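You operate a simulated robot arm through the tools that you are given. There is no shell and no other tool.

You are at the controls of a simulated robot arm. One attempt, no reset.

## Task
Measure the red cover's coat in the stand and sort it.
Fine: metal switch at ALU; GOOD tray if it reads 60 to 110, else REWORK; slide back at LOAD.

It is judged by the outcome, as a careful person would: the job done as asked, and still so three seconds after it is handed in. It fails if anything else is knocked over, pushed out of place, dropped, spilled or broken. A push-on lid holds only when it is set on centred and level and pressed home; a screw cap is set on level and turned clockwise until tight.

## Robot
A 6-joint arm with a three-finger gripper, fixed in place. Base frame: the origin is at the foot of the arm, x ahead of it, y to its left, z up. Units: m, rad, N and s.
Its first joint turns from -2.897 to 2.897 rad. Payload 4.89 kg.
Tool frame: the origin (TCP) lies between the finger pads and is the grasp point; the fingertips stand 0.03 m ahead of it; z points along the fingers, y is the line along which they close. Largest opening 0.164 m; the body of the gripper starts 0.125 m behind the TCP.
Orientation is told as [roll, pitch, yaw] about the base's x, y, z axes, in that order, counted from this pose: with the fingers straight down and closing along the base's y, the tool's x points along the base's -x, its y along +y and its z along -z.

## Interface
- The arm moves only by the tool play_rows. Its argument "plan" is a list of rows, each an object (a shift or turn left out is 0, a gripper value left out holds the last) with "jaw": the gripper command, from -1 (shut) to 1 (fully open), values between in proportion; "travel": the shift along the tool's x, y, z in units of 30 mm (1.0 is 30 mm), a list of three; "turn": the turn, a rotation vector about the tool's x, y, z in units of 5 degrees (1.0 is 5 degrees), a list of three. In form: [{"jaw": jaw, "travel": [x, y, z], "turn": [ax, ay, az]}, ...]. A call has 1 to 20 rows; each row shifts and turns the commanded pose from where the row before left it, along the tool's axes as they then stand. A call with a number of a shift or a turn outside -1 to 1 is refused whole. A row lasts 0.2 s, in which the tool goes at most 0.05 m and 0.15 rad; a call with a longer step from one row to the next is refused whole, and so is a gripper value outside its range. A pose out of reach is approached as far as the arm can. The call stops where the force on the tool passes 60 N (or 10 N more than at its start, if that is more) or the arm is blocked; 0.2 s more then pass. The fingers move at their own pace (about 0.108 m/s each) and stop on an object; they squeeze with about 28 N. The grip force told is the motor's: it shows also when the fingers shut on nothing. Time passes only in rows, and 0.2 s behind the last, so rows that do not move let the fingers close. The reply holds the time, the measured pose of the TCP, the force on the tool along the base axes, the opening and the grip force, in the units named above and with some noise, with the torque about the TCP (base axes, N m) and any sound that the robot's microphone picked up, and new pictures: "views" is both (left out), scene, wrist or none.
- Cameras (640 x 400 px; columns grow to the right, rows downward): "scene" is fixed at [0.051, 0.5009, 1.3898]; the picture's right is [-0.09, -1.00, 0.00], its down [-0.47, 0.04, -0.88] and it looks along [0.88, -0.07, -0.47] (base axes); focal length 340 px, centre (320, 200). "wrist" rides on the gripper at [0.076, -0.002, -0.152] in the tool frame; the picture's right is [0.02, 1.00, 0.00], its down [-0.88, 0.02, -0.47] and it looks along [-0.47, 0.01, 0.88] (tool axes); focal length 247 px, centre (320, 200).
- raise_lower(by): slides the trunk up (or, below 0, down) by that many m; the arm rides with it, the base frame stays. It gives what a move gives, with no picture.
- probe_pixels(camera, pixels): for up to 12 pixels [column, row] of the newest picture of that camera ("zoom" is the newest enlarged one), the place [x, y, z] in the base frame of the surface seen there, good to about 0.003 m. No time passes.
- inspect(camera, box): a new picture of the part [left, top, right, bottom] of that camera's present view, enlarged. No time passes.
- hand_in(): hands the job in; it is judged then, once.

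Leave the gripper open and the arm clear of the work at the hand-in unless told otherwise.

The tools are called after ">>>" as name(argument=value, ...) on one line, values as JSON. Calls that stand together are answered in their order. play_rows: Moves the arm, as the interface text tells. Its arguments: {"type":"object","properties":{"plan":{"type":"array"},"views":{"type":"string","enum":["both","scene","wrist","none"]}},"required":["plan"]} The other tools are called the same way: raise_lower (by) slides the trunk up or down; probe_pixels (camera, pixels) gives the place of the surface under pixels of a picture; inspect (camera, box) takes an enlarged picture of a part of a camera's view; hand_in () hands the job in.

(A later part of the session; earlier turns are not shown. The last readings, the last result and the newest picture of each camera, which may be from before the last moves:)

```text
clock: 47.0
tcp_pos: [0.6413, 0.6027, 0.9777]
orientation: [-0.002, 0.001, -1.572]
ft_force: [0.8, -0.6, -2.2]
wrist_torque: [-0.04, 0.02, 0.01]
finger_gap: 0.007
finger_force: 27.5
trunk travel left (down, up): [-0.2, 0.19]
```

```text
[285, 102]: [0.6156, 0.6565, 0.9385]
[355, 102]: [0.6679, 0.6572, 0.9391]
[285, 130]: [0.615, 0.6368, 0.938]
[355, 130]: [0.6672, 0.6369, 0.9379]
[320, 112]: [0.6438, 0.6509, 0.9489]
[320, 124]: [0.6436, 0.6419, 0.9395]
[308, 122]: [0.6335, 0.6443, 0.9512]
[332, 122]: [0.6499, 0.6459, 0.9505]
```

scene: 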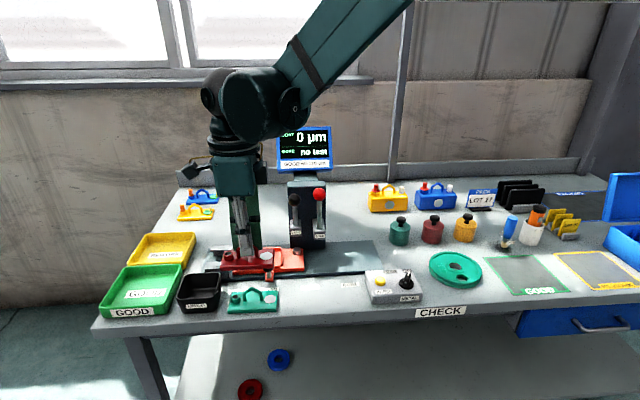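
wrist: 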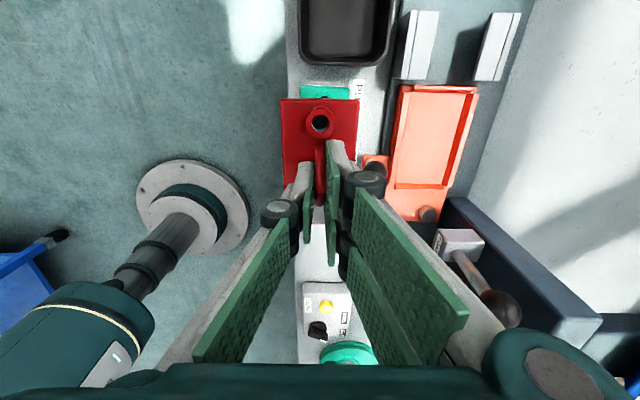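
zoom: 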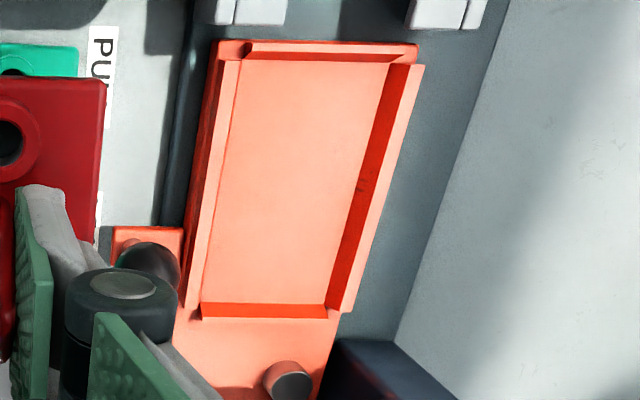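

Nest inner space: x 0.740–0.807, y 0.543–0.657, so the centre is about (0.7735, 0.600), with roughly 3.5 mm clearance each side of the 59 × 107 mm cover. I'll move over it at the same height.

>>> play_rows(plan=[{"travel": [-0.03, 0.735, 0]}, {"travel": [-0.03, 0.735, 0]}, {"travel": [-0.03, 0.735, 0]}, {"travel": [-0.03, 0.735, 0]}, {"travel": [-0.03, 0.735, 0]}, {"travel": [0, 0.735, 0]}, {}, {}])

>>> inspect(camera="wrist", box=[240, 60, 400, 220])

>>> inspect(camera="scene", box=[210, 210, 330, 310])

```text
clock: 48.8
tcp_pos: [0.7736, 0.5994, 0.9793]
orientation: [-0.001, -0.001, -1.573]
ft_force: [-0.8, 0.3, -2.2]
wrist_torque: [-0.03, 0.02, -0.03]
finger_gap: 0.0071
finger_force: 28.2
trunk travel left (down, up): [-0.2, 0.19]
```

scene: 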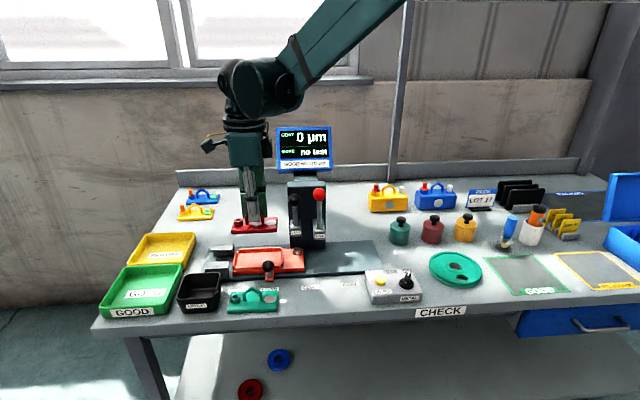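
wrist: 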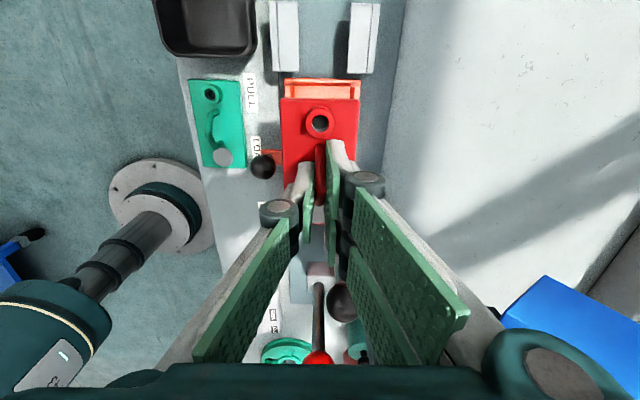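

```text
2.50 times, centred on (320, 140) of wrist
```

zoom: 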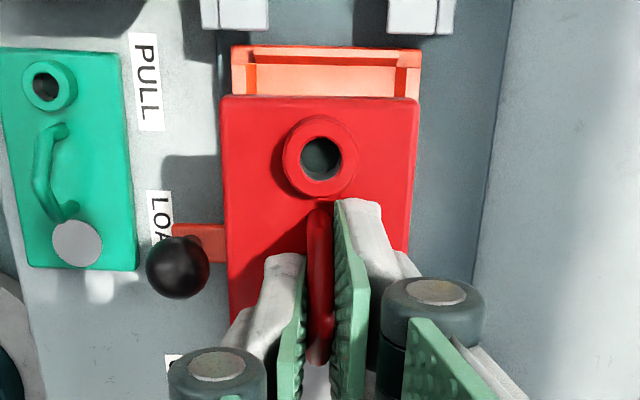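

```text
4.00 times, centred on (270, 260) of scene
```

zoom: 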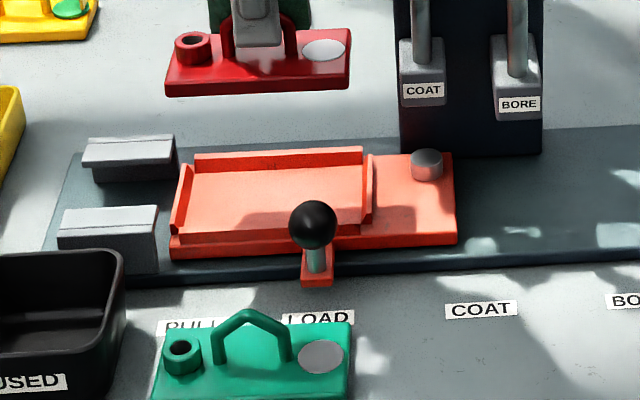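

I'll confirm the cover's edges against the nest in this view before lowering.

>>> probe_pixels(camera="wrist", pixels=[[284, 101], [356, 101], [284, 125], [356, 125], [292, 82], [352, 82], [288, 92], [355, 92], [320, 80], [320, 84], [320, 88], [320, 122]])

>>> probe_pixels(camera="scene", pixels=[[246, 222], [268, 221], [291, 219], [291, 225], [253, 221], [251, 225], [247, 232], [240, 228], [293, 230], [296, 252], [268, 268], [268, 264]])

```text
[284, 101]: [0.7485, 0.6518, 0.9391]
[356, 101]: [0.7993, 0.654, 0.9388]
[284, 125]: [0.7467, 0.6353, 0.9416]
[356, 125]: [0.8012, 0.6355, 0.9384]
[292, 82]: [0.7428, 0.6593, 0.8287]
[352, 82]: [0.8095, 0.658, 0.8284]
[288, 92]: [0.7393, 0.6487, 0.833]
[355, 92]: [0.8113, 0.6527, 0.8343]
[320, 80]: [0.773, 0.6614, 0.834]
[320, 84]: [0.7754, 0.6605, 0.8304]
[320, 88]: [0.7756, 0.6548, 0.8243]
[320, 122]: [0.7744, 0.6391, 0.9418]
```

```text
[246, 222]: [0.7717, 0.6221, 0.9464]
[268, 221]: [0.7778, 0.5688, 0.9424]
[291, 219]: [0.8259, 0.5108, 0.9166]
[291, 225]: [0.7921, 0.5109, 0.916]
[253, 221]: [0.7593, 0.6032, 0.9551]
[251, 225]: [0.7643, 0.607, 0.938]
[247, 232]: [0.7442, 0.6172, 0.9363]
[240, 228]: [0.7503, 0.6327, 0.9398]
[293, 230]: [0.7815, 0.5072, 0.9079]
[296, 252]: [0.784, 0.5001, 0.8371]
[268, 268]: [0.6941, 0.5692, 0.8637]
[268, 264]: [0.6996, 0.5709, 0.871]
```

The cover is centred to about 1 mm; I'll add 1.2 mm in x and lower until the cover's underside is just above the nest walls.

>>> play_rows(plan=[{"travel": [0, 0.04, 0.7]}, {"travel": [0, 0, 0.7]}, {"travel": [0, 0, 0.7]}, {"travel": [0, 0, 0.6]}, {"travel": [0, 0, 0.2]}, {}])

>>> inspect(camera="wrist", box=[240, 60, 400, 220])

>>> inspect(camera="scene", box=[210, 220, 310, 290])

```text
clock: 50.2
tcp_pos: [0.7744, 0.5977, 0.8935]
orientation: [-0.001, 0.0, -1.571]
ft_force: [1.7, 0.0, -3.1]
wrist_torque: [-0.01, 0.05, 0.02]
finger_gap: 0.0071
finger_force: 28.0
trunk travel left (down, up): [-0.2, 0.19]
```

scene: 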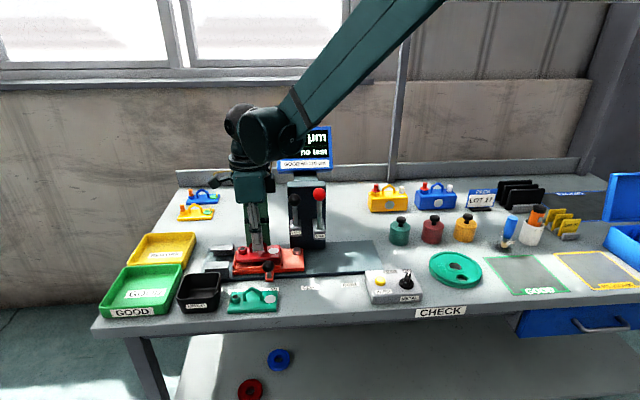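
wrist: 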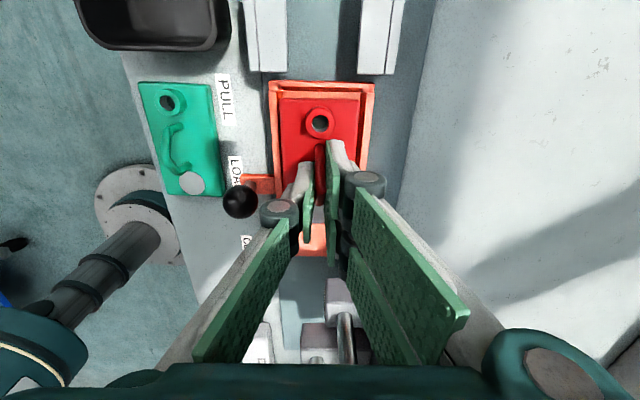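

```text
2.50 times, centred on (320, 140) of wrist
```

zoom: 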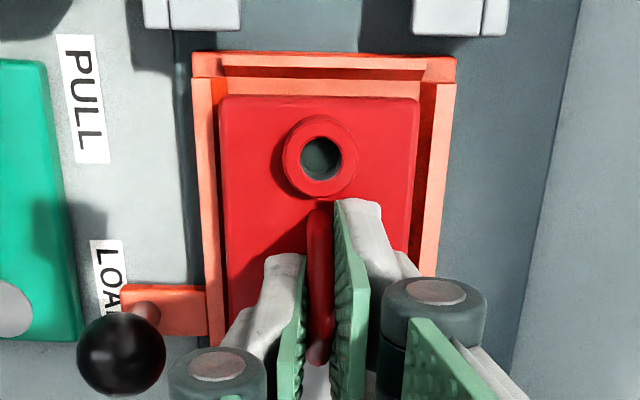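

```text
5.71 times, centred on (260, 255) of scene
```

zoom: 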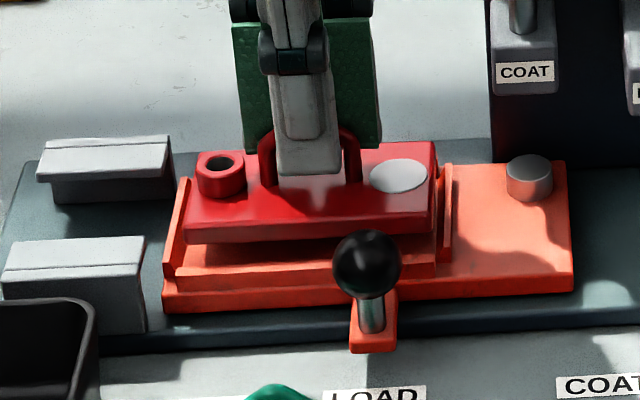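

The cover sits just above the nest, nearly centred. I'll nudge about 1 mm in +x and 0.7 mm in +y, then lower gently and watch the force.

>>> play_rows(plan=[{"travel": [0.023, 0.033, 0.1]}, {"travel": [0, 0, 0.12]}, {"travel": [0, 0, 0.12]}, {"travel": [0, 0, 0.06]}, {}])

>>> inspect(camera="wrist", box=[240, 60, 400, 220])

>>> inspect(camera="scene", box=[210, 220, 310, 290])

```text
clock: 51.4
tcp_pos: [0.7764, 0.5969, 0.8793]
orientation: [0.002, 0.0, -1.574]
ft_force: [0.0, 0.1, -3.1]
wrist_torque: [-0.02, -0.01, -0.02]
finger_gap: 0.0068
finger_force: 28.2
trunk travel left (down, up): [-0.2, 0.19]
```

scene: 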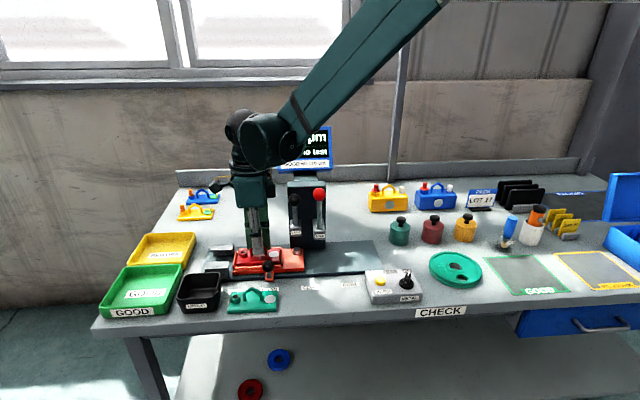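
wrist: 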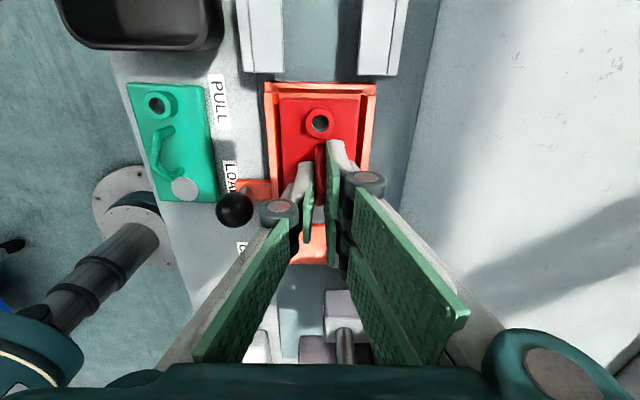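

```text
2.50 times, centred on (320, 140) of wrist
```

zoom: 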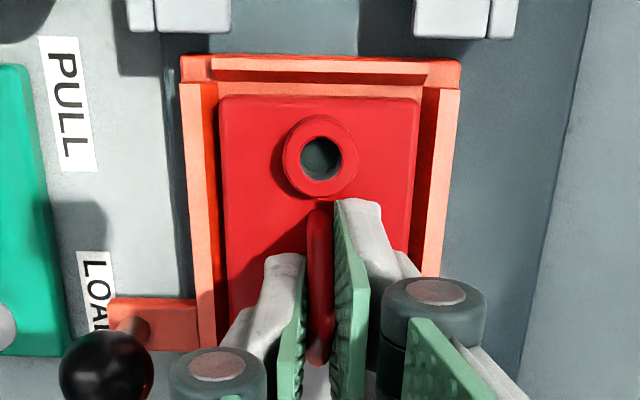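

```text
5.71 times, centred on (260, 255) of scene
```

zoom: 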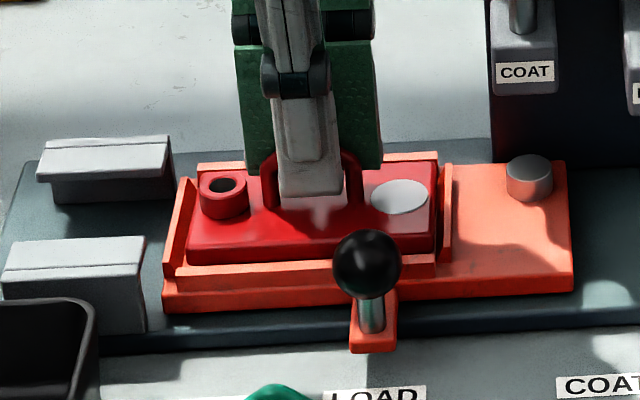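

No contact yet: Fz is still just the cover's weight. I'll lower a few more millimetres.

>>> play_rows(plan=[{"travel": [0, 0, 0.04]}, {"travel": [0, 0, 0.04]}, {}], views="none")

```text
clock: 52.2
tcp_pos: [0.7759, 0.5973, 0.8781]
orientation: [0.0, 0.0, -1.571]
ft_force: [-0.8, 0.1, 3.7]
wrist_torque: [0.01, -0.13, -0.05]
finger_gap: 0.0069
finger_force: 28.2
trunk travel left (down, up): [-0.2, 0.19]
```

Contact: the cover rests on the nest floor. I'll open and rise straight up.

>>> play_rows(plan=[{"jaw": -0.51}, {"jaw": -0.51}, {}, {"travel": [0, 0, -0.5]}, {"travel": [0, 0, -0.9]}, {"travel": [0, 0, -0.9]}, {"travel": [0, 0, -0.9]}, {"travel": [0, 0, -0.9]}, {}])

>>> inspect(camera="wrist", box=[230, 40, 410, 200])

>>> inspect(camera="scene", box=[210, 220, 310, 290])

```text
clock: 54.2
tcp_pos: [0.7758, 0.5971, 1.0013]
orientation: [-0.001, 0.0, -1.571]
ft_force: [-0.5, 0.9, 0.1]
wrist_torque: [0.02, -0.07, 0.02]
finger_gap: 0.0403
finger_force: 0.0
trunk travel left (down, up): [-0.2, 0.19]
```

scene: 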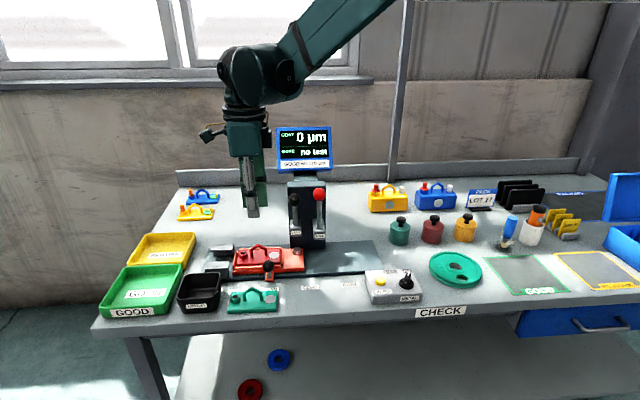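
wrist: 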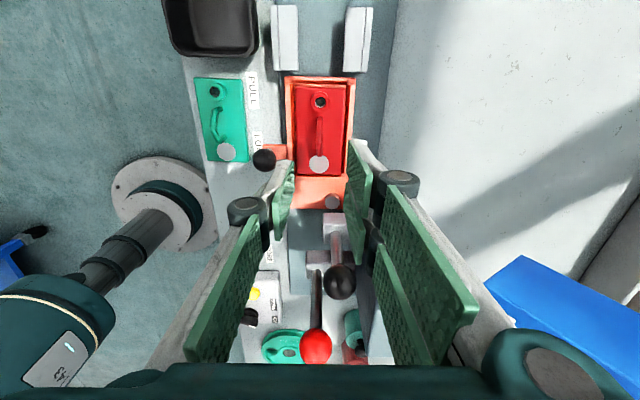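

```text
2.50 times, centred on (320, 120) of wrist
```

zoom: 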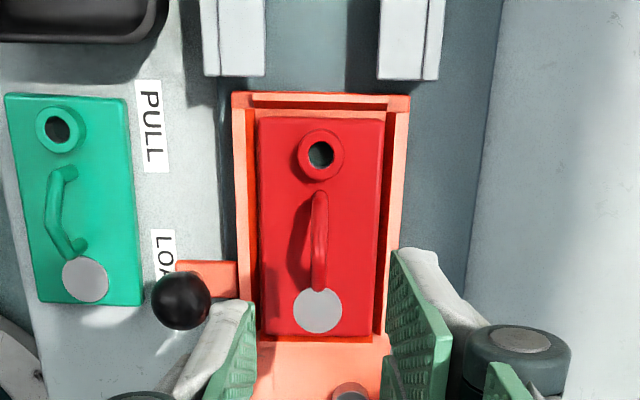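

```text
5.71 times, centred on (260, 255) of scene
```

zoom: 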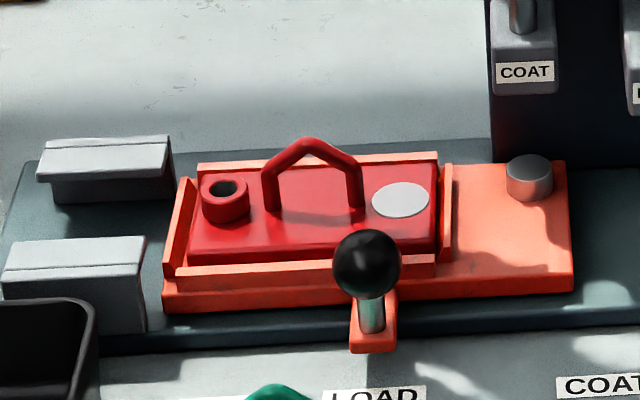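

The cover is seated inside all four walls and level. Next I need the slide knob. I'll probe its ball, move over toward it and turn the tool back to yaw 0.

>>> probe_pixels(camera="wrist", pixels=[[264, 160], [260, 160], [268, 160], [264, 155], [264, 165], [272, 152]])

>>> play_rows(plan=[{"travel": [-0.31, -0.77, 0]}, {"travel": [-0.31, -0.77, 0]}, {"travel": [-0.31, -0.77, 0]}, {}], views="none")

>>> play_rows(plan=[{"turn": [0, 0, -1]}, {"turn": [0, 0, -1]}, {"turn": [0, 0, -1]}, {"turn": [0, 0, -1]}, {"turn": [0, 0, -1]}, {"turn": [0, 0, -1]}, {"turn": [0, 0, -1]}, {"turn": [0, 0, -1]}, {"turn": [0, 0, -1]}, {"turn": [0, 0, -1]}, {"turn": [0, 0, -1]}, {"turn": [0, 0, -1]}, {"turn": [0, 0, -1]}, {"turn": [0, 0, -1]}, {"turn": [0, 0, -1]}, {"turn": [0, 0, -1]}, {"turn": [0, 0, -1]}, {"turn": [0, 0, -1]}, {}])

>>> inspect(camera="wrist", box=[240, 80, 400, 200])

```text
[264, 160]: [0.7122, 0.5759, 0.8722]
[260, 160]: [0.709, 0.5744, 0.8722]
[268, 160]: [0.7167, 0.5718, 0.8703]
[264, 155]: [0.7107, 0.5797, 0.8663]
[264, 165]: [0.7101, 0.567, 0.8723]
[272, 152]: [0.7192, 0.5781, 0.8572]
```

```text
clock: 55.2
tcp_pos: [0.706, 0.5688, 1.002]
orientation: [0.0, 0.0, -1.572]
ft_force: [0.1, -0.5, 0.3]
wrist_torque: [0.09, -0.1, 0.01]
finger_gap: 0.0405
finger_force: 0.1
trunk travel left (down, up): [-0.2, 0.19]
```

```text
clock: 59.2
tcp_pos: [0.7072, 0.5697, 1.001]
orientation: [0.0, 0.0, -0.001]
ft_force: [-0.3, -0.1, -1.0]
wrist_torque: [-0.03, 0.02, 0.0]
finger_gap: 0.0404
finger_force: 0.0
trunk travel left (down, up): [-0.2, 0.19]
```

scene: 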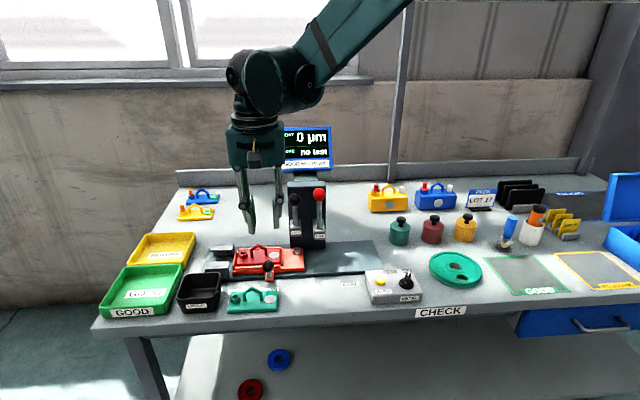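
wrist: 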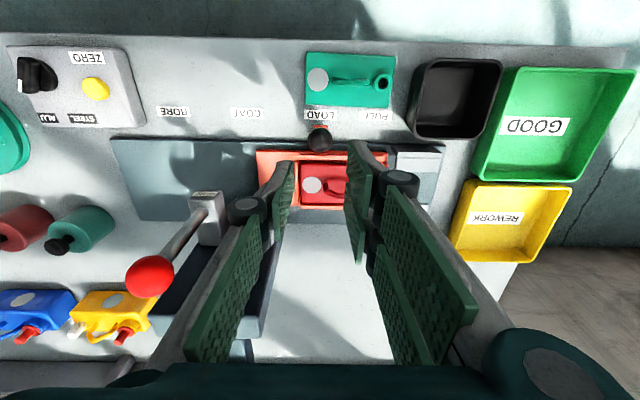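

```text
3.33 times, centred on (320, 140) of wrist
```

zoom: 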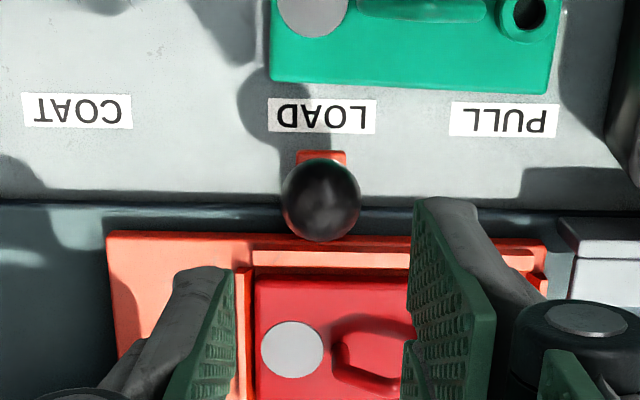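

The knob ball is at wrist (320, 140), just ahead of me. I'll probe it from this angle, along with the labels.

>>> probe_pixels(camera="wrist", pixels=[[320, 134], [320, 140], [320, 146], [313, 140], [328, 140], [320, 130], [320, 150], [243, 113], [320, 115], [375, 116], [174, 111], [312, 185]])

```text
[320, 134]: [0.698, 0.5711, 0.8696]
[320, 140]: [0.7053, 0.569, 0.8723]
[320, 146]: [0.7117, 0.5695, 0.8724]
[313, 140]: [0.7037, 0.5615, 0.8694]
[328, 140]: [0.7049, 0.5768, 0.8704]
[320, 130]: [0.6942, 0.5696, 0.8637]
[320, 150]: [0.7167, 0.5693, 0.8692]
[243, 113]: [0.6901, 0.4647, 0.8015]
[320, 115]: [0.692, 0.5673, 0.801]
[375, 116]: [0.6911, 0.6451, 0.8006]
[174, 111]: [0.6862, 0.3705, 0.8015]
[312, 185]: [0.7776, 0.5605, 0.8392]
```

The ball's centre is (0.7085, 0.569, 0.859). LOAD and COAT labels are 0.1015 m apart, so the carriage must travel about −0.101 m to put the cover's flat, behind the handle, under the COAT probe. I'll lower onto the knob and grip it.

>>> play_rows(plan=[{"travel": [-0.043, -0.02, 0.86]}, {"travel": [0, 0, 0.86]}, {"travel": [0, 0, 0.86]}, {"travel": [0, 0, 0.86]}, {"travel": [0, 0, 0.86]}, {}])

>>> inspect(camera="wrist", box=[240, 110, 400, 230])

```text
clock: 60.6
tcp_pos: [0.7082, 0.5699, 0.8716]
orientation: [-0.001, 0.0, -0.002]
ft_force: [-0.2, -0.1, -1.2]
wrist_torque: [0.0, 0.01, 0.01]
finger_gap: 0.0405
finger_force: 0.0
trunk travel left (down, up): [-0.2, 0.19]
```

scene: 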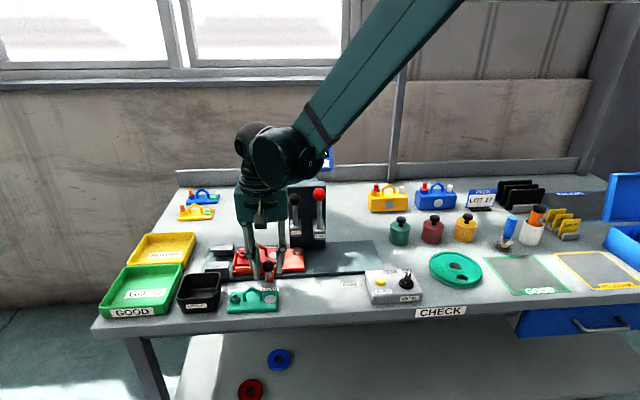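
wrist: 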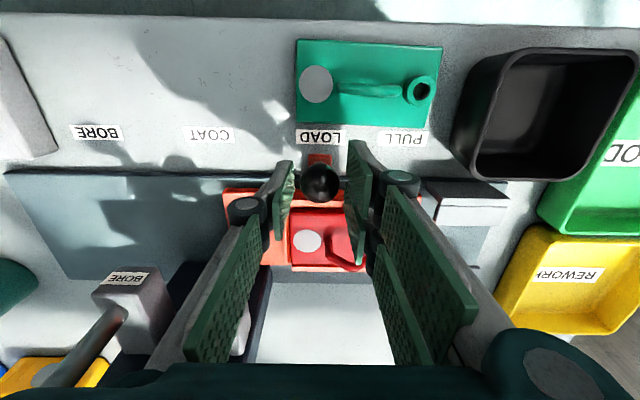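

```text
3.33 times, centred on (320, 170) of wrist
```

zoom: 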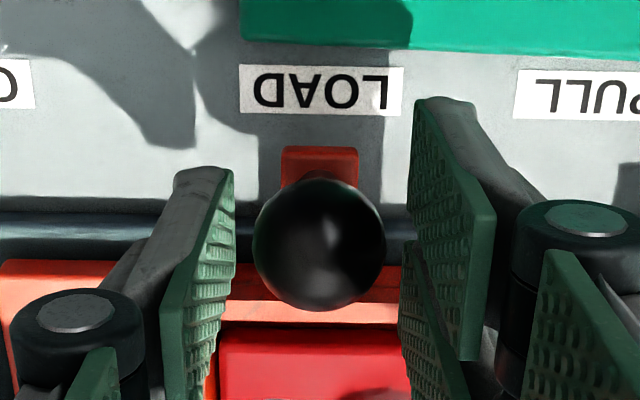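

The ball is centred between the pads. I'll close on it and see how it takes the load.

>>> play_rows(plan=[{"jaw": -0.7}, {"jaw": -1}, {"jaw": -1}, {}], views="none")

```text
clock: 61.6
tcp_pos: [0.7083, 0.5689, 0.8723]
orientation: [0.001, 0.0, 0.0]
ft_force: [-4.5, -0.3, -2.9]
wrist_torque: [-0.04, -0.01, -0.01]
finger_gap: 0.0282
finger_force: 44.7
trunk travel left (down, up): [-0.2, 0.19]
```

I'm gripping the knob (28 mm) with low force. I'll move the slide 20 mm toward COAT as a first test.

>>> play_rows(plan=[{"travel": [0, -0.33, 0]}, {"travel": [0, -0.33, 0]}, {}], views="both")

```text
clock: 62.4
tcp_pos: [0.7079, 0.5507, 0.8716]
orientation: [-0.001, 0.0, -0.002]
ft_force: [-16.6, 0.1, -11.3]
wrist_torque: [0.01, 0.51, 0.07]
finger_gap: 0.0282
finger_force: 45.4
trunk travel left (down, up): [-0.2, 0.19]
```

scene: 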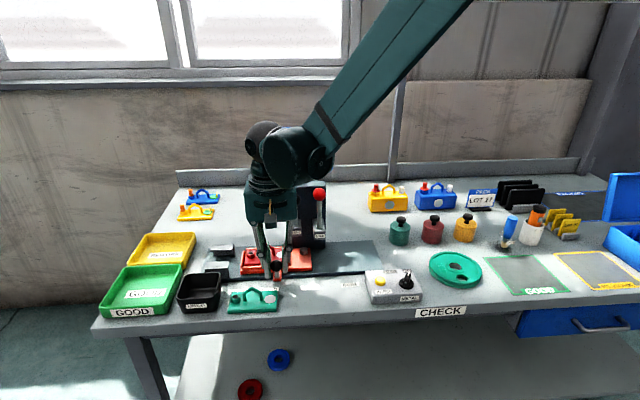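
wrist: 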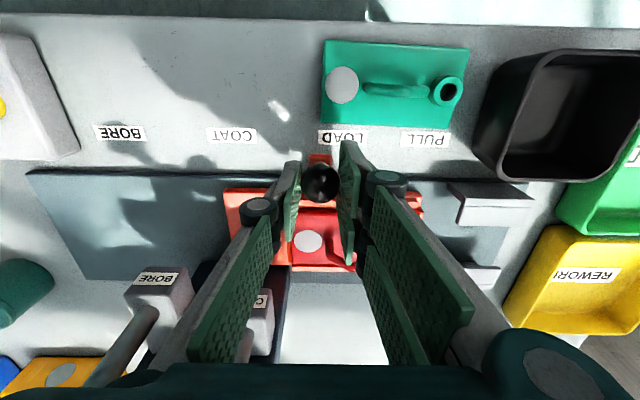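

The slide follows smoothly. I'll continue another 60 mm with a tiny relief in x and z.

>>> play_rows(plan=[{"travel": [0.013, -0.5, 0.01]}, {"travel": [0, -0.5, 0]}, {"travel": [0, -0.5, 0]}, {"travel": [0, -0.5, 0]}, {}], views="both")

>>> inspect(camera="wrist", box=[200, 90, 420, 330])

```text
clock: 63.6
tcp_pos: [0.7094, 0.4894, 0.8705]
orientation: [0.001, -0.001, -0.002]
ft_force: [-4.1, 0.1, 25.6]
wrist_torque: [0.05, 0.12, 0.02]
finger_gap: 0.0283
finger_force: 45.0
trunk travel left (down, up): [-0.2, 0.19]
```

scene: 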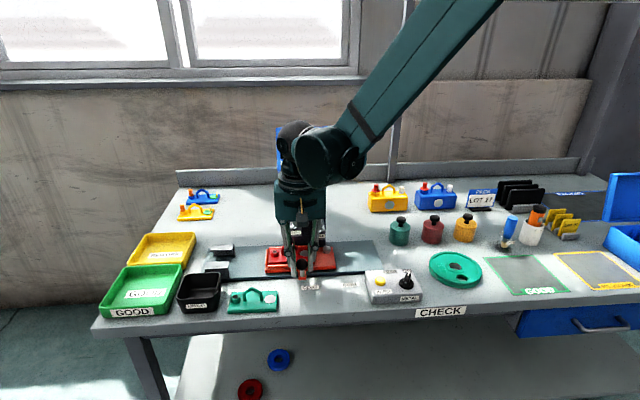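
wrist: 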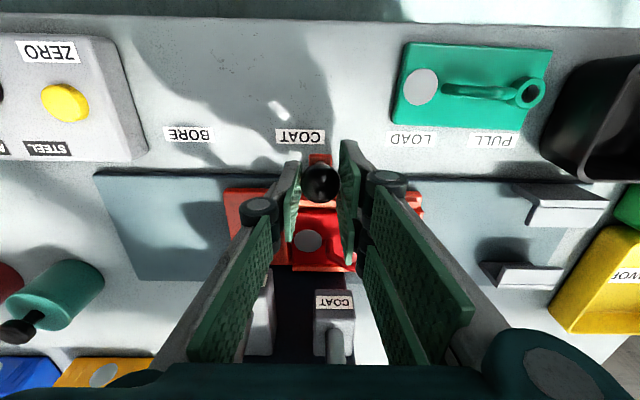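

```text
1.67 times, centred on (310, 210) of wrist
```

zoom: 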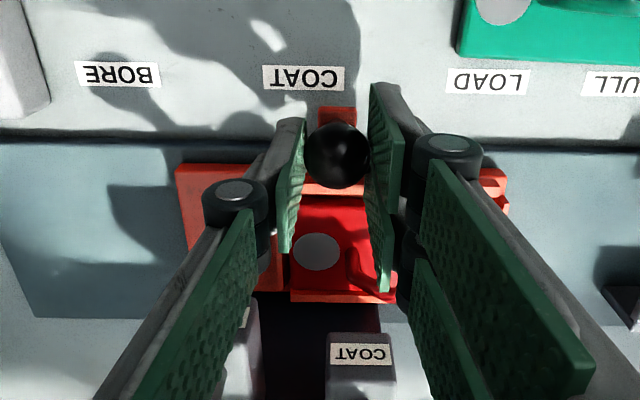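

The knob is nearing the COAT label. I'll go the last 22 mm.

>>> play_rows(plan=[{"travel": [0, -0.25, -0.012]}, {"travel": [0, -0.25, 0]}, {"travel": [0, -0.22, 0]}, {}], views="both")

>>> inspect(camera="wrist", box=[200, 90, 420, 370])

>>> inspect(camera="scene", box=[240, 200, 370, 310])

```text
clock: 64.6
tcp_pos: [0.7076, 0.4668, 0.8719]
orientation: [-0.001, 0.001, -0.002]
ft_force: [11.5, 4.4, -4.5]
wrist_torque: [0.13, -0.7, -0.05]
finger_gap: 0.0281
finger_force: 44.7
trunk travel left (down, up): [-0.2, 0.19]
```

scene: 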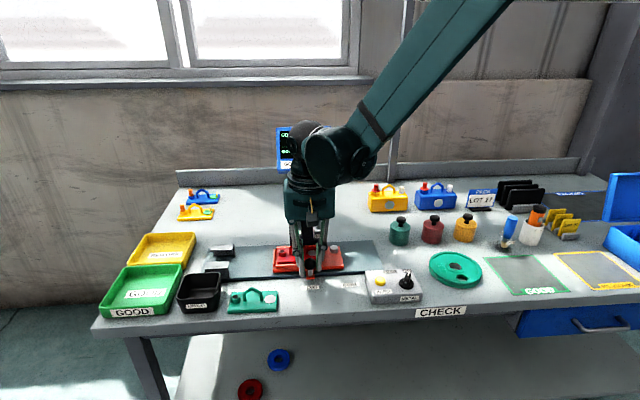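
wrist: 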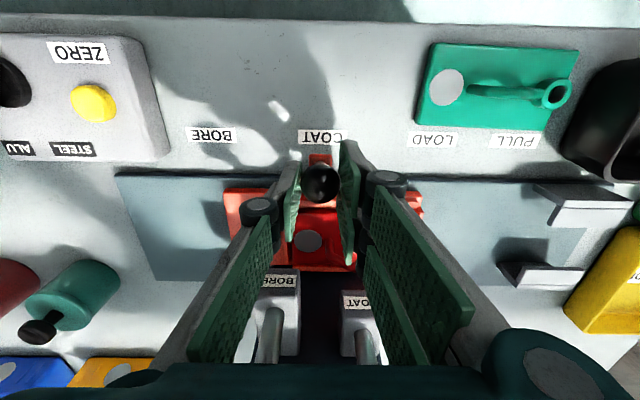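

```text
1.43 times, centred on (310, 230) of wrist
```

zoom: 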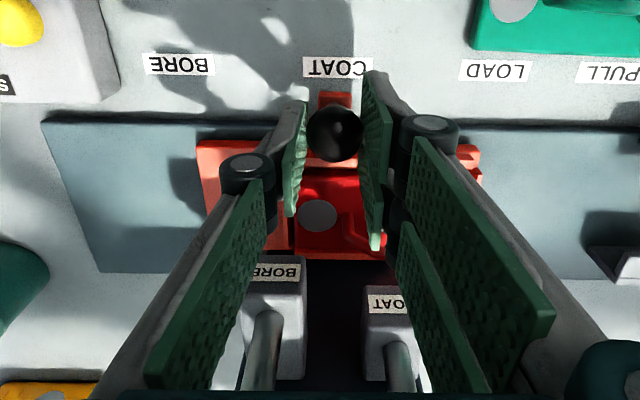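

```text
3.64 times, centred on (305, 255) of scene
```

zoom: 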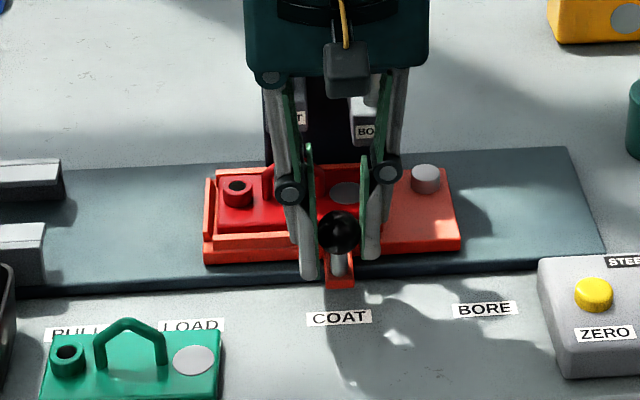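

The knob's tab now lines up with the COAT label. I'll release it, rise clear and check the carriage position.

>>> play_rows(plan=[{"jaw": -0.51}, {"jaw": -0.51}, {}, {"travel": [0.2, 0, -0.8]}, {"travel": [0.5, 0, -0.9]}, {"travel": [0.5, 0, -0.9]}, {"travel": [0.5, 0, -0.9]}, {"travel": [0.5, 0, -0.9]}, {"travel": [0.5, 0, -0.9]}, {}])

>>> inspect(camera="wrist", box=[230, 60, 420, 260])

>>> inspect(camera="scene", box=[240, 200, 370, 310])

```text
clock: 66.8
tcp_pos: [0.6258, 0.468, 1.0323]
orientation: [0.001, 0.001, -0.002]
ft_force: [0.0, -0.3, -0.1]
wrist_torque: [0.06, -0.1, 0.0]
finger_gap: 0.0401
finger_force: 0.1
trunk travel left (down, up): [-0.2, 0.19]
```

scene: 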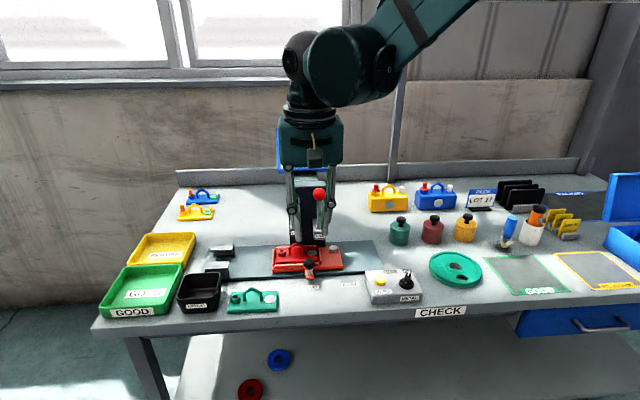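
wrist: 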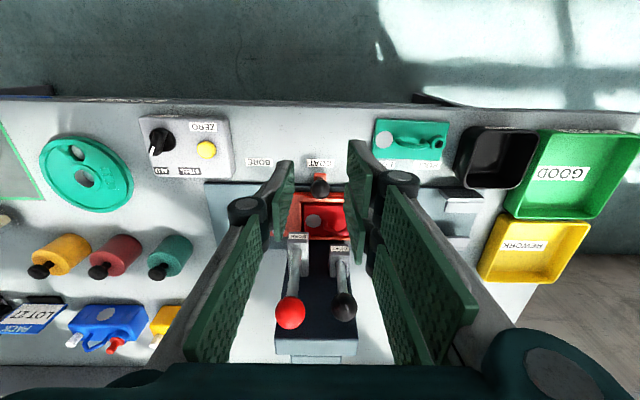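

```text
2.00 times, centred on (325, 160) of wrist
```

zoom: 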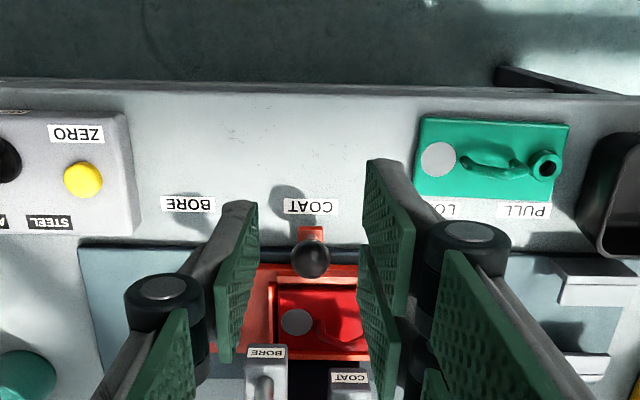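

```text
3.64 times, centred on (305, 255) of scene
```

zoom: 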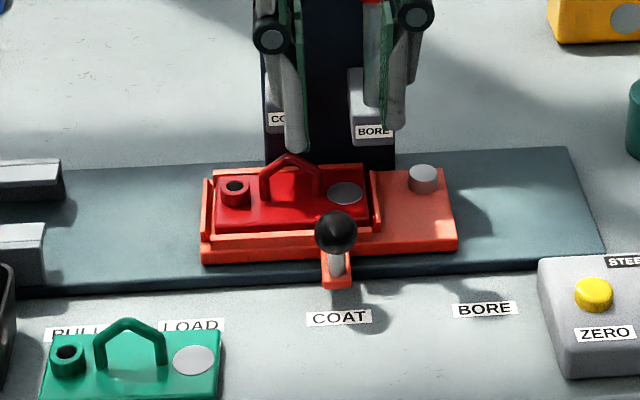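

I'll measure the knob, the cover and the probe line to confirm the COAT station.

>>> probe_pixels(camera="scene", pixels=[[309, 263], [309, 266], [315, 252], [296, 243], [304, 246], [290, 250], [297, 225], [312, 252], [334, 247], [294, 254]])

>>> probe_pixels(camera="wrist", pixels=[[320, 188], [320, 184], [313, 220], [325, 225], [300, 240], [340, 250]])

```text
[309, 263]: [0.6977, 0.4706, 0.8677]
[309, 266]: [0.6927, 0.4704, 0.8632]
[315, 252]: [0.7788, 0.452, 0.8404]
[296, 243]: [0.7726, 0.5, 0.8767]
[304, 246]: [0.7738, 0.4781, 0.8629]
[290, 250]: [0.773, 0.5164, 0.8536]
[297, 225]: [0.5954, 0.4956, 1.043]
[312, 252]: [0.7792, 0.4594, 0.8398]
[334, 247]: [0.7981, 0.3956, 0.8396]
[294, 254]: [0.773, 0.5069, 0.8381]
```

```text
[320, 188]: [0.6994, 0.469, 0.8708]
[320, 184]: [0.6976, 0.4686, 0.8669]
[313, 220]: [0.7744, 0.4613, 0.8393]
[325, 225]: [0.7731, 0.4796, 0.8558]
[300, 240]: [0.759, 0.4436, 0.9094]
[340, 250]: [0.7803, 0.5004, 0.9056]
```

The reference disc and knob moved by 0.102 m, and the cover's centre is now at y≈0.50 under the COAT head. The carriage is at COAT. I'll tilt the tool 60° again and approach the COAT ball.

>>> play_rows(plan=[{"turn": [0, -1, 0]}, {"turn": [0, -1, 0]}, {"turn": [0, -1, 0]}, {"turn": [0, -1, 0]}, {"turn": [0, -1, 0]}, {"turn": [0, -1, 0]}, {"turn": [0, -1, 0]}, {"turn": [0, -1, 0]}, {"turn": [0, -1, 0]}, {"turn": [0, -1, 0]}, {"turn": [0, -1, 0]}, {"turn": [0, -1, 0]}, {"travel": [-0.4125, 0.262, 0.7525]}, {"travel": [-0.4125, 0.262, 0.7525]}, {"travel": [-0.4125, 0.262, 0.7525]}, {"travel": [-0.4125, 0.262, 0.7525]}, {}])

>>> inspect(camera="wrist", box=[220, 0, 420, 250])

```text
clock: 70.4
tcp_pos: [0.73, 0.4979, 1.0287]
orientation: [0.0, -1.049, -0.001]
ft_force: [0.5, -0.5, -0.8]
wrist_torque: [-0.02, 0.02, 0.02]
finger_gap: 0.0401
finger_force: 0.0
trunk travel left (down, up): [-0.2, 0.19]
```

scene: 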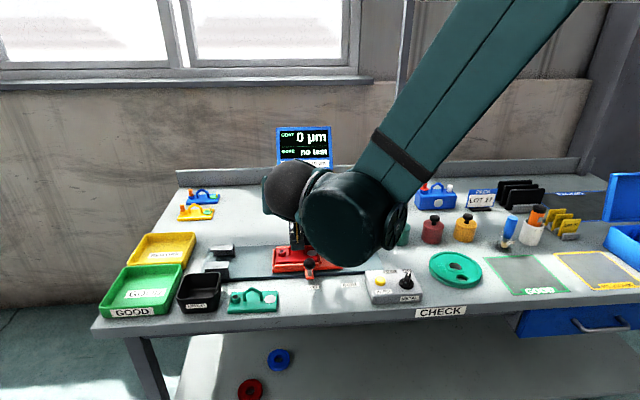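
wrist: 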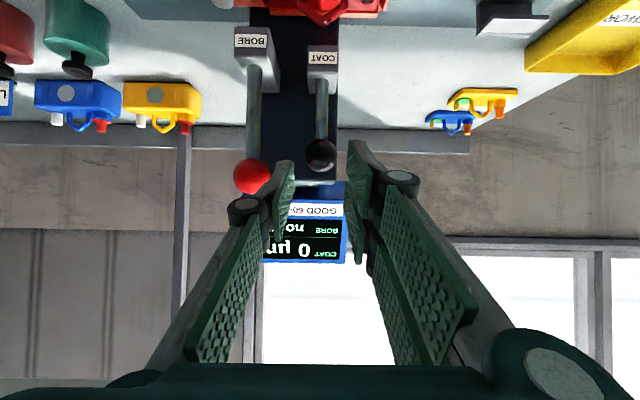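

```text
1.60 times, centred on (320, 125) of wrist
```

zoom: 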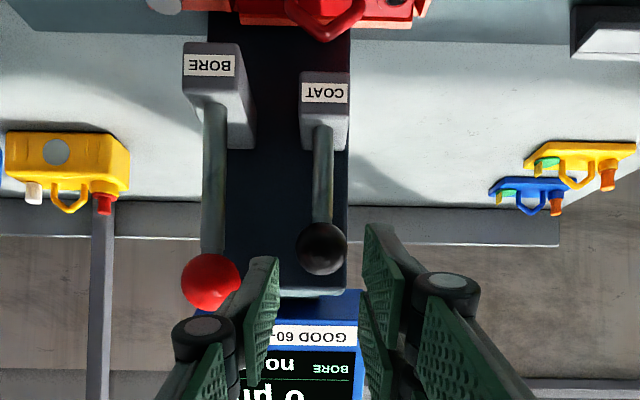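

The COAT ball is centred ahead. I'll advance 58 mm and grip it as before.

>>> play_rows(plan=[{"travel": [0, 0.01, 0.486]}, {"travel": [0, 0.01, 0.486]}, {"travel": [0, 0.01, 0.486]}, {"travel": [0, 0.01, 0.486]}, {}, {"jaw": -0.7}, {"jaw": -1}, {"jaw": -1}, {}], views="wrist")

```text
clock: 72.4
tcp_pos: [0.781, 0.4992, 0.9993]
orientation: [0.0, -1.047, -0.002]
ft_force: [-0.4, -4.5, 0.2]
wrist_torque: [-0.05, -0.03, -0.03]
finger_gap: 0.0301
finger_force: 45.2
trunk travel left (down, up): [-0.2, 0.19]
```

wrist: 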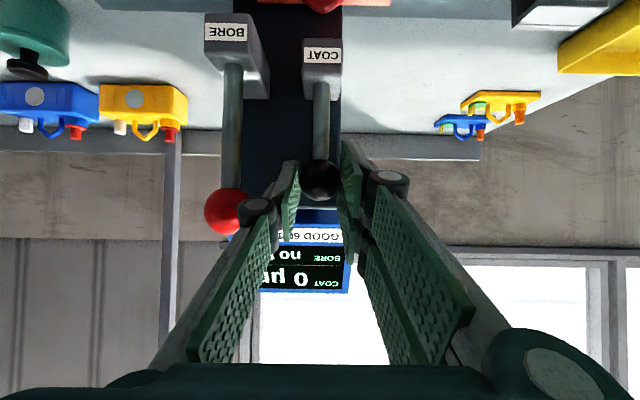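

A good centred grip. I'll lower 25 mm, then look at the gap between the head and the cover's handle.

>>> play_rows(plan=[{"travel": [0.144, 0, 0.083]}, {"travel": [0.144, 0, 0.083]}, {"travel": [0.144, 0, 0.083]}, {"travel": [0.144, 0, 0.083]}, {"travel": [0.144, 0, 0.083]}, {}], views="wrist")

>>> inspect(camera="wrist", box=[230, 0, 410, 120])

>>> inspect(camera="scene", box=[255, 200, 355, 280])

```text
clock: 73.8
tcp_pos: [0.7813, 0.4992, 0.9743]
orientation: [-0.002, -1.047, -0.003]
ft_force: [-5.5, -16.8, 3.3]
wrist_torque: [-0.19, 0.07, -0.33]
finger_gap: 0.0301
finger_force: 45.4
trunk travel left (down, up): [-0.2, 0.19]
```

wrist: 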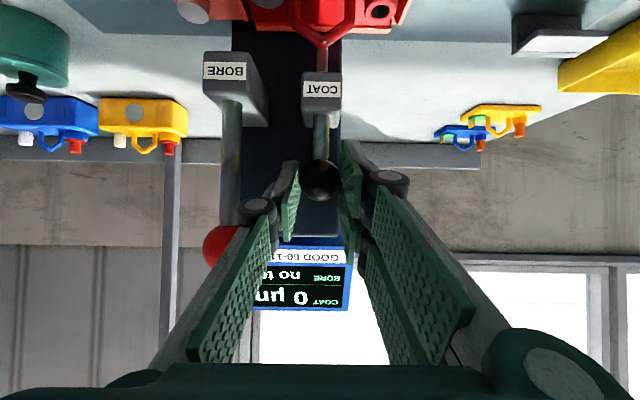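

```text
3.33 times, centred on (320, 60) of wrist
```

zoom: 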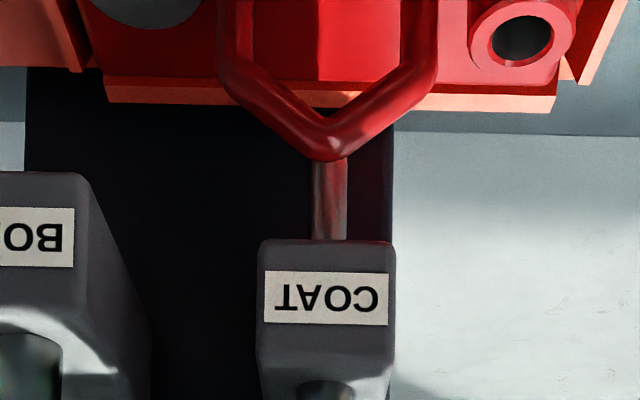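

```text
5.00 times, centred on (305, 240) of scene
```

zoom: 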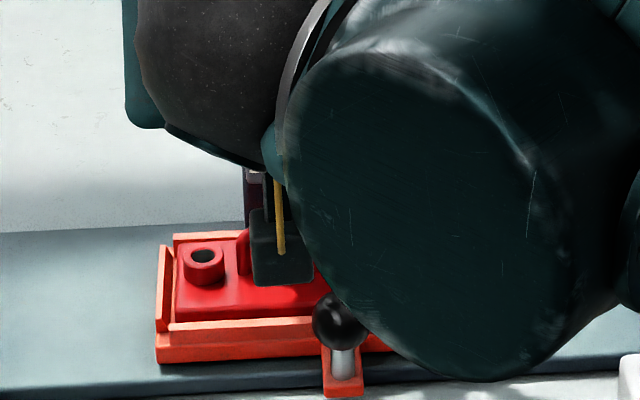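

The probe passes just behind the handle's peak. I'll relieve the side load slightly and lower 9 mm more, watching for any early contact.

>>> play_rows(plan=[{"travel": [0.086, -0.018, 0.05]}, {"travel": [0.086, 0, 0.05]}, {"travel": [0.086, 0, 0.05]}, {}], views="wrist")

>>> inspect(camera="wrist", box=[230, 0, 410, 120])

```text
clock: 74.8
tcp_pos: [0.7803, 0.4985, 0.9665]
orientation: [0.002, -1.046, -0.001]
ft_force: [-10.0, -12.8, 3.7]
wrist_torque: [-0.14, 0.07, -0.22]
finger_gap: 0.0301
finger_force: 45.1
trunk travel left (down, up): [-0.2, 0.19]
```

wrist: 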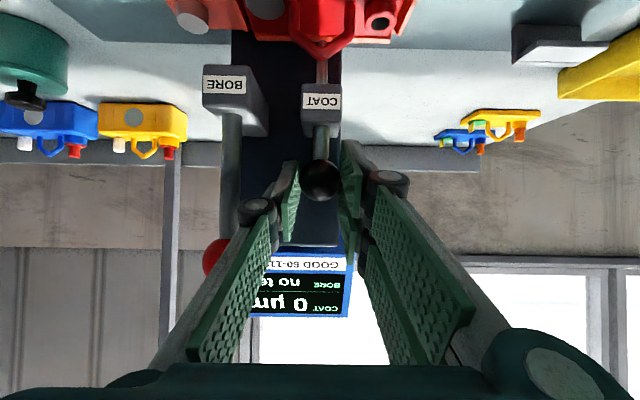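

```text
3.33 times, centred on (320, 60) of wrist
```

zoom: 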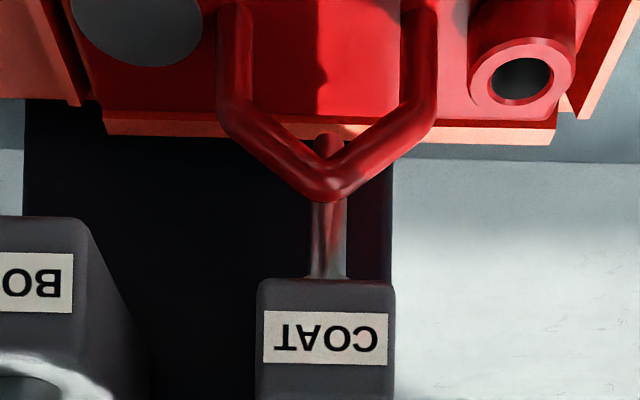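

The probe tip is visible behind the handle and still above the plate. I'll go 6 mm lower in small steps.

>>> play_rows(plan=[{"travel": [0.062, -0.013, 0.027]}, {"travel": [0.058, 0, 0.033]}, {"travel": [0.058, 0, 0.033]}, {}], views="wrist")

>>> inspect(camera="wrist", box=[230, 0, 410, 120])

>>> inspect(camera="scene", box=[265, 120, 345, 180])

```text
clock: 75.8
tcp_pos: [0.7798, 0.5005, 0.9588]
orientation: [0.001, -1.046, -0.003]
ft_force: [7.5, -2.9, 5.0]
wrist_torque: [-0.02, -0.41, -0.02]
finger_gap: 0.03
finger_force: 44.8
trunk travel left (down, up): [-0.2, 0.19]
```

wrist: 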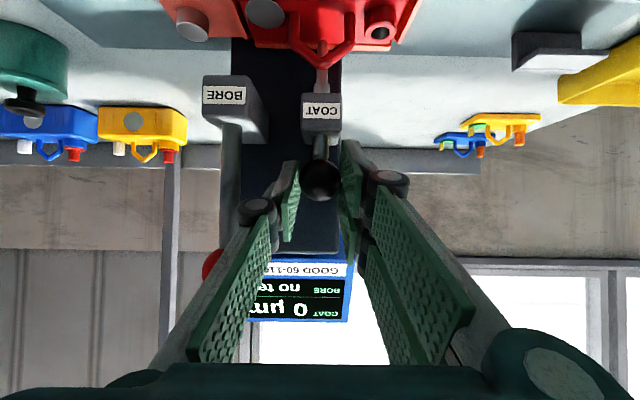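

```text
3.33 times, centred on (320, 60) of wrist
```

zoom: 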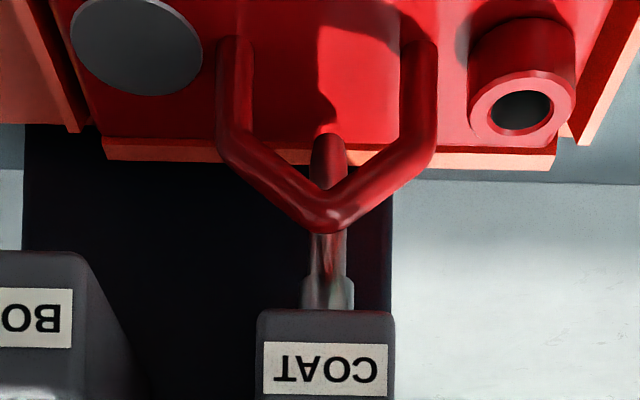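

```text
6.67 times, centred on (305, 150) of scene
```

zoom: 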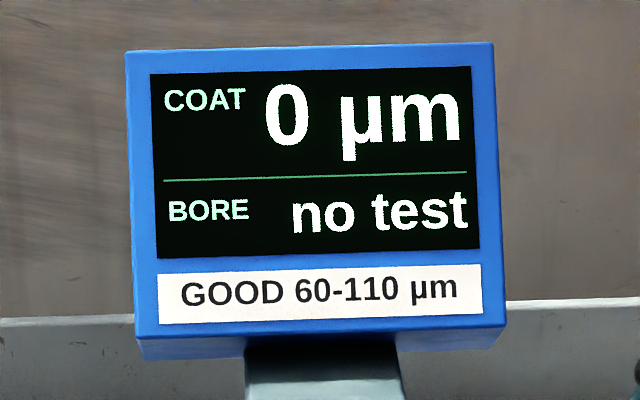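

Display still holds the old 0. I'll lower another 3 mm, then 2 mm.

>>> play_rows(plan=[{"travel": [0.043, 0, 0.025]}, {"travel": [0.043, 0, 0.025]}, {"travel": [0.043, 0, 0.025]}, {}], views="wrist")

>>> inspect(camera="wrist", box=[230, 0, 410, 120])

>>> inspect(camera="scene", box=[265, 120, 345, 180])

```text
clock: 76.8
tcp_pos: [0.7799, 0.4997, 0.9551]
orientation: [0.0, -1.048, -0.001]
ft_force: [5.8, -2.0, 10.1]
wrist_torque: [0.5, -0.6, -0.1]
finger_gap: 0.0302
finger_force: 44.9
trunk travel left (down, up): [-0.2, 0.19]
```

wrist: 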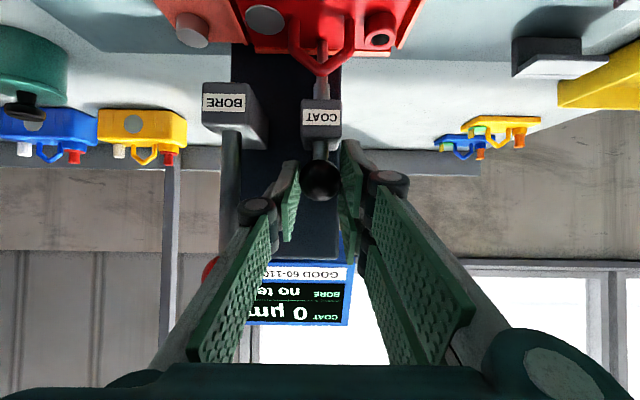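

```text
3.33 times, centred on (320, 60) of wrist
```

zoom: 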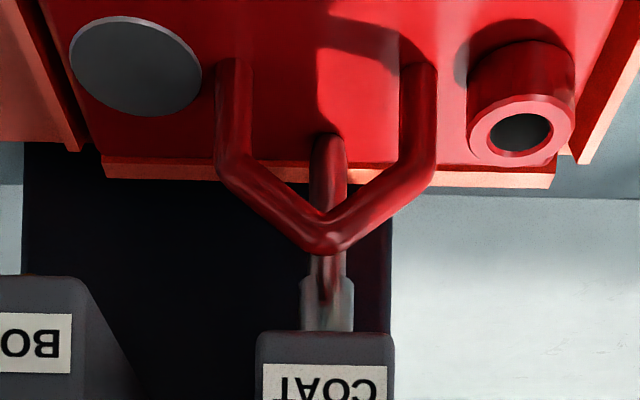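

```text
6.67 times, centred on (305, 150) of scene
```

zoom: 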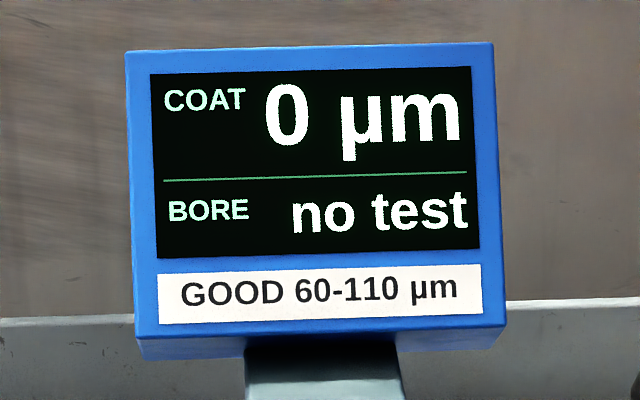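

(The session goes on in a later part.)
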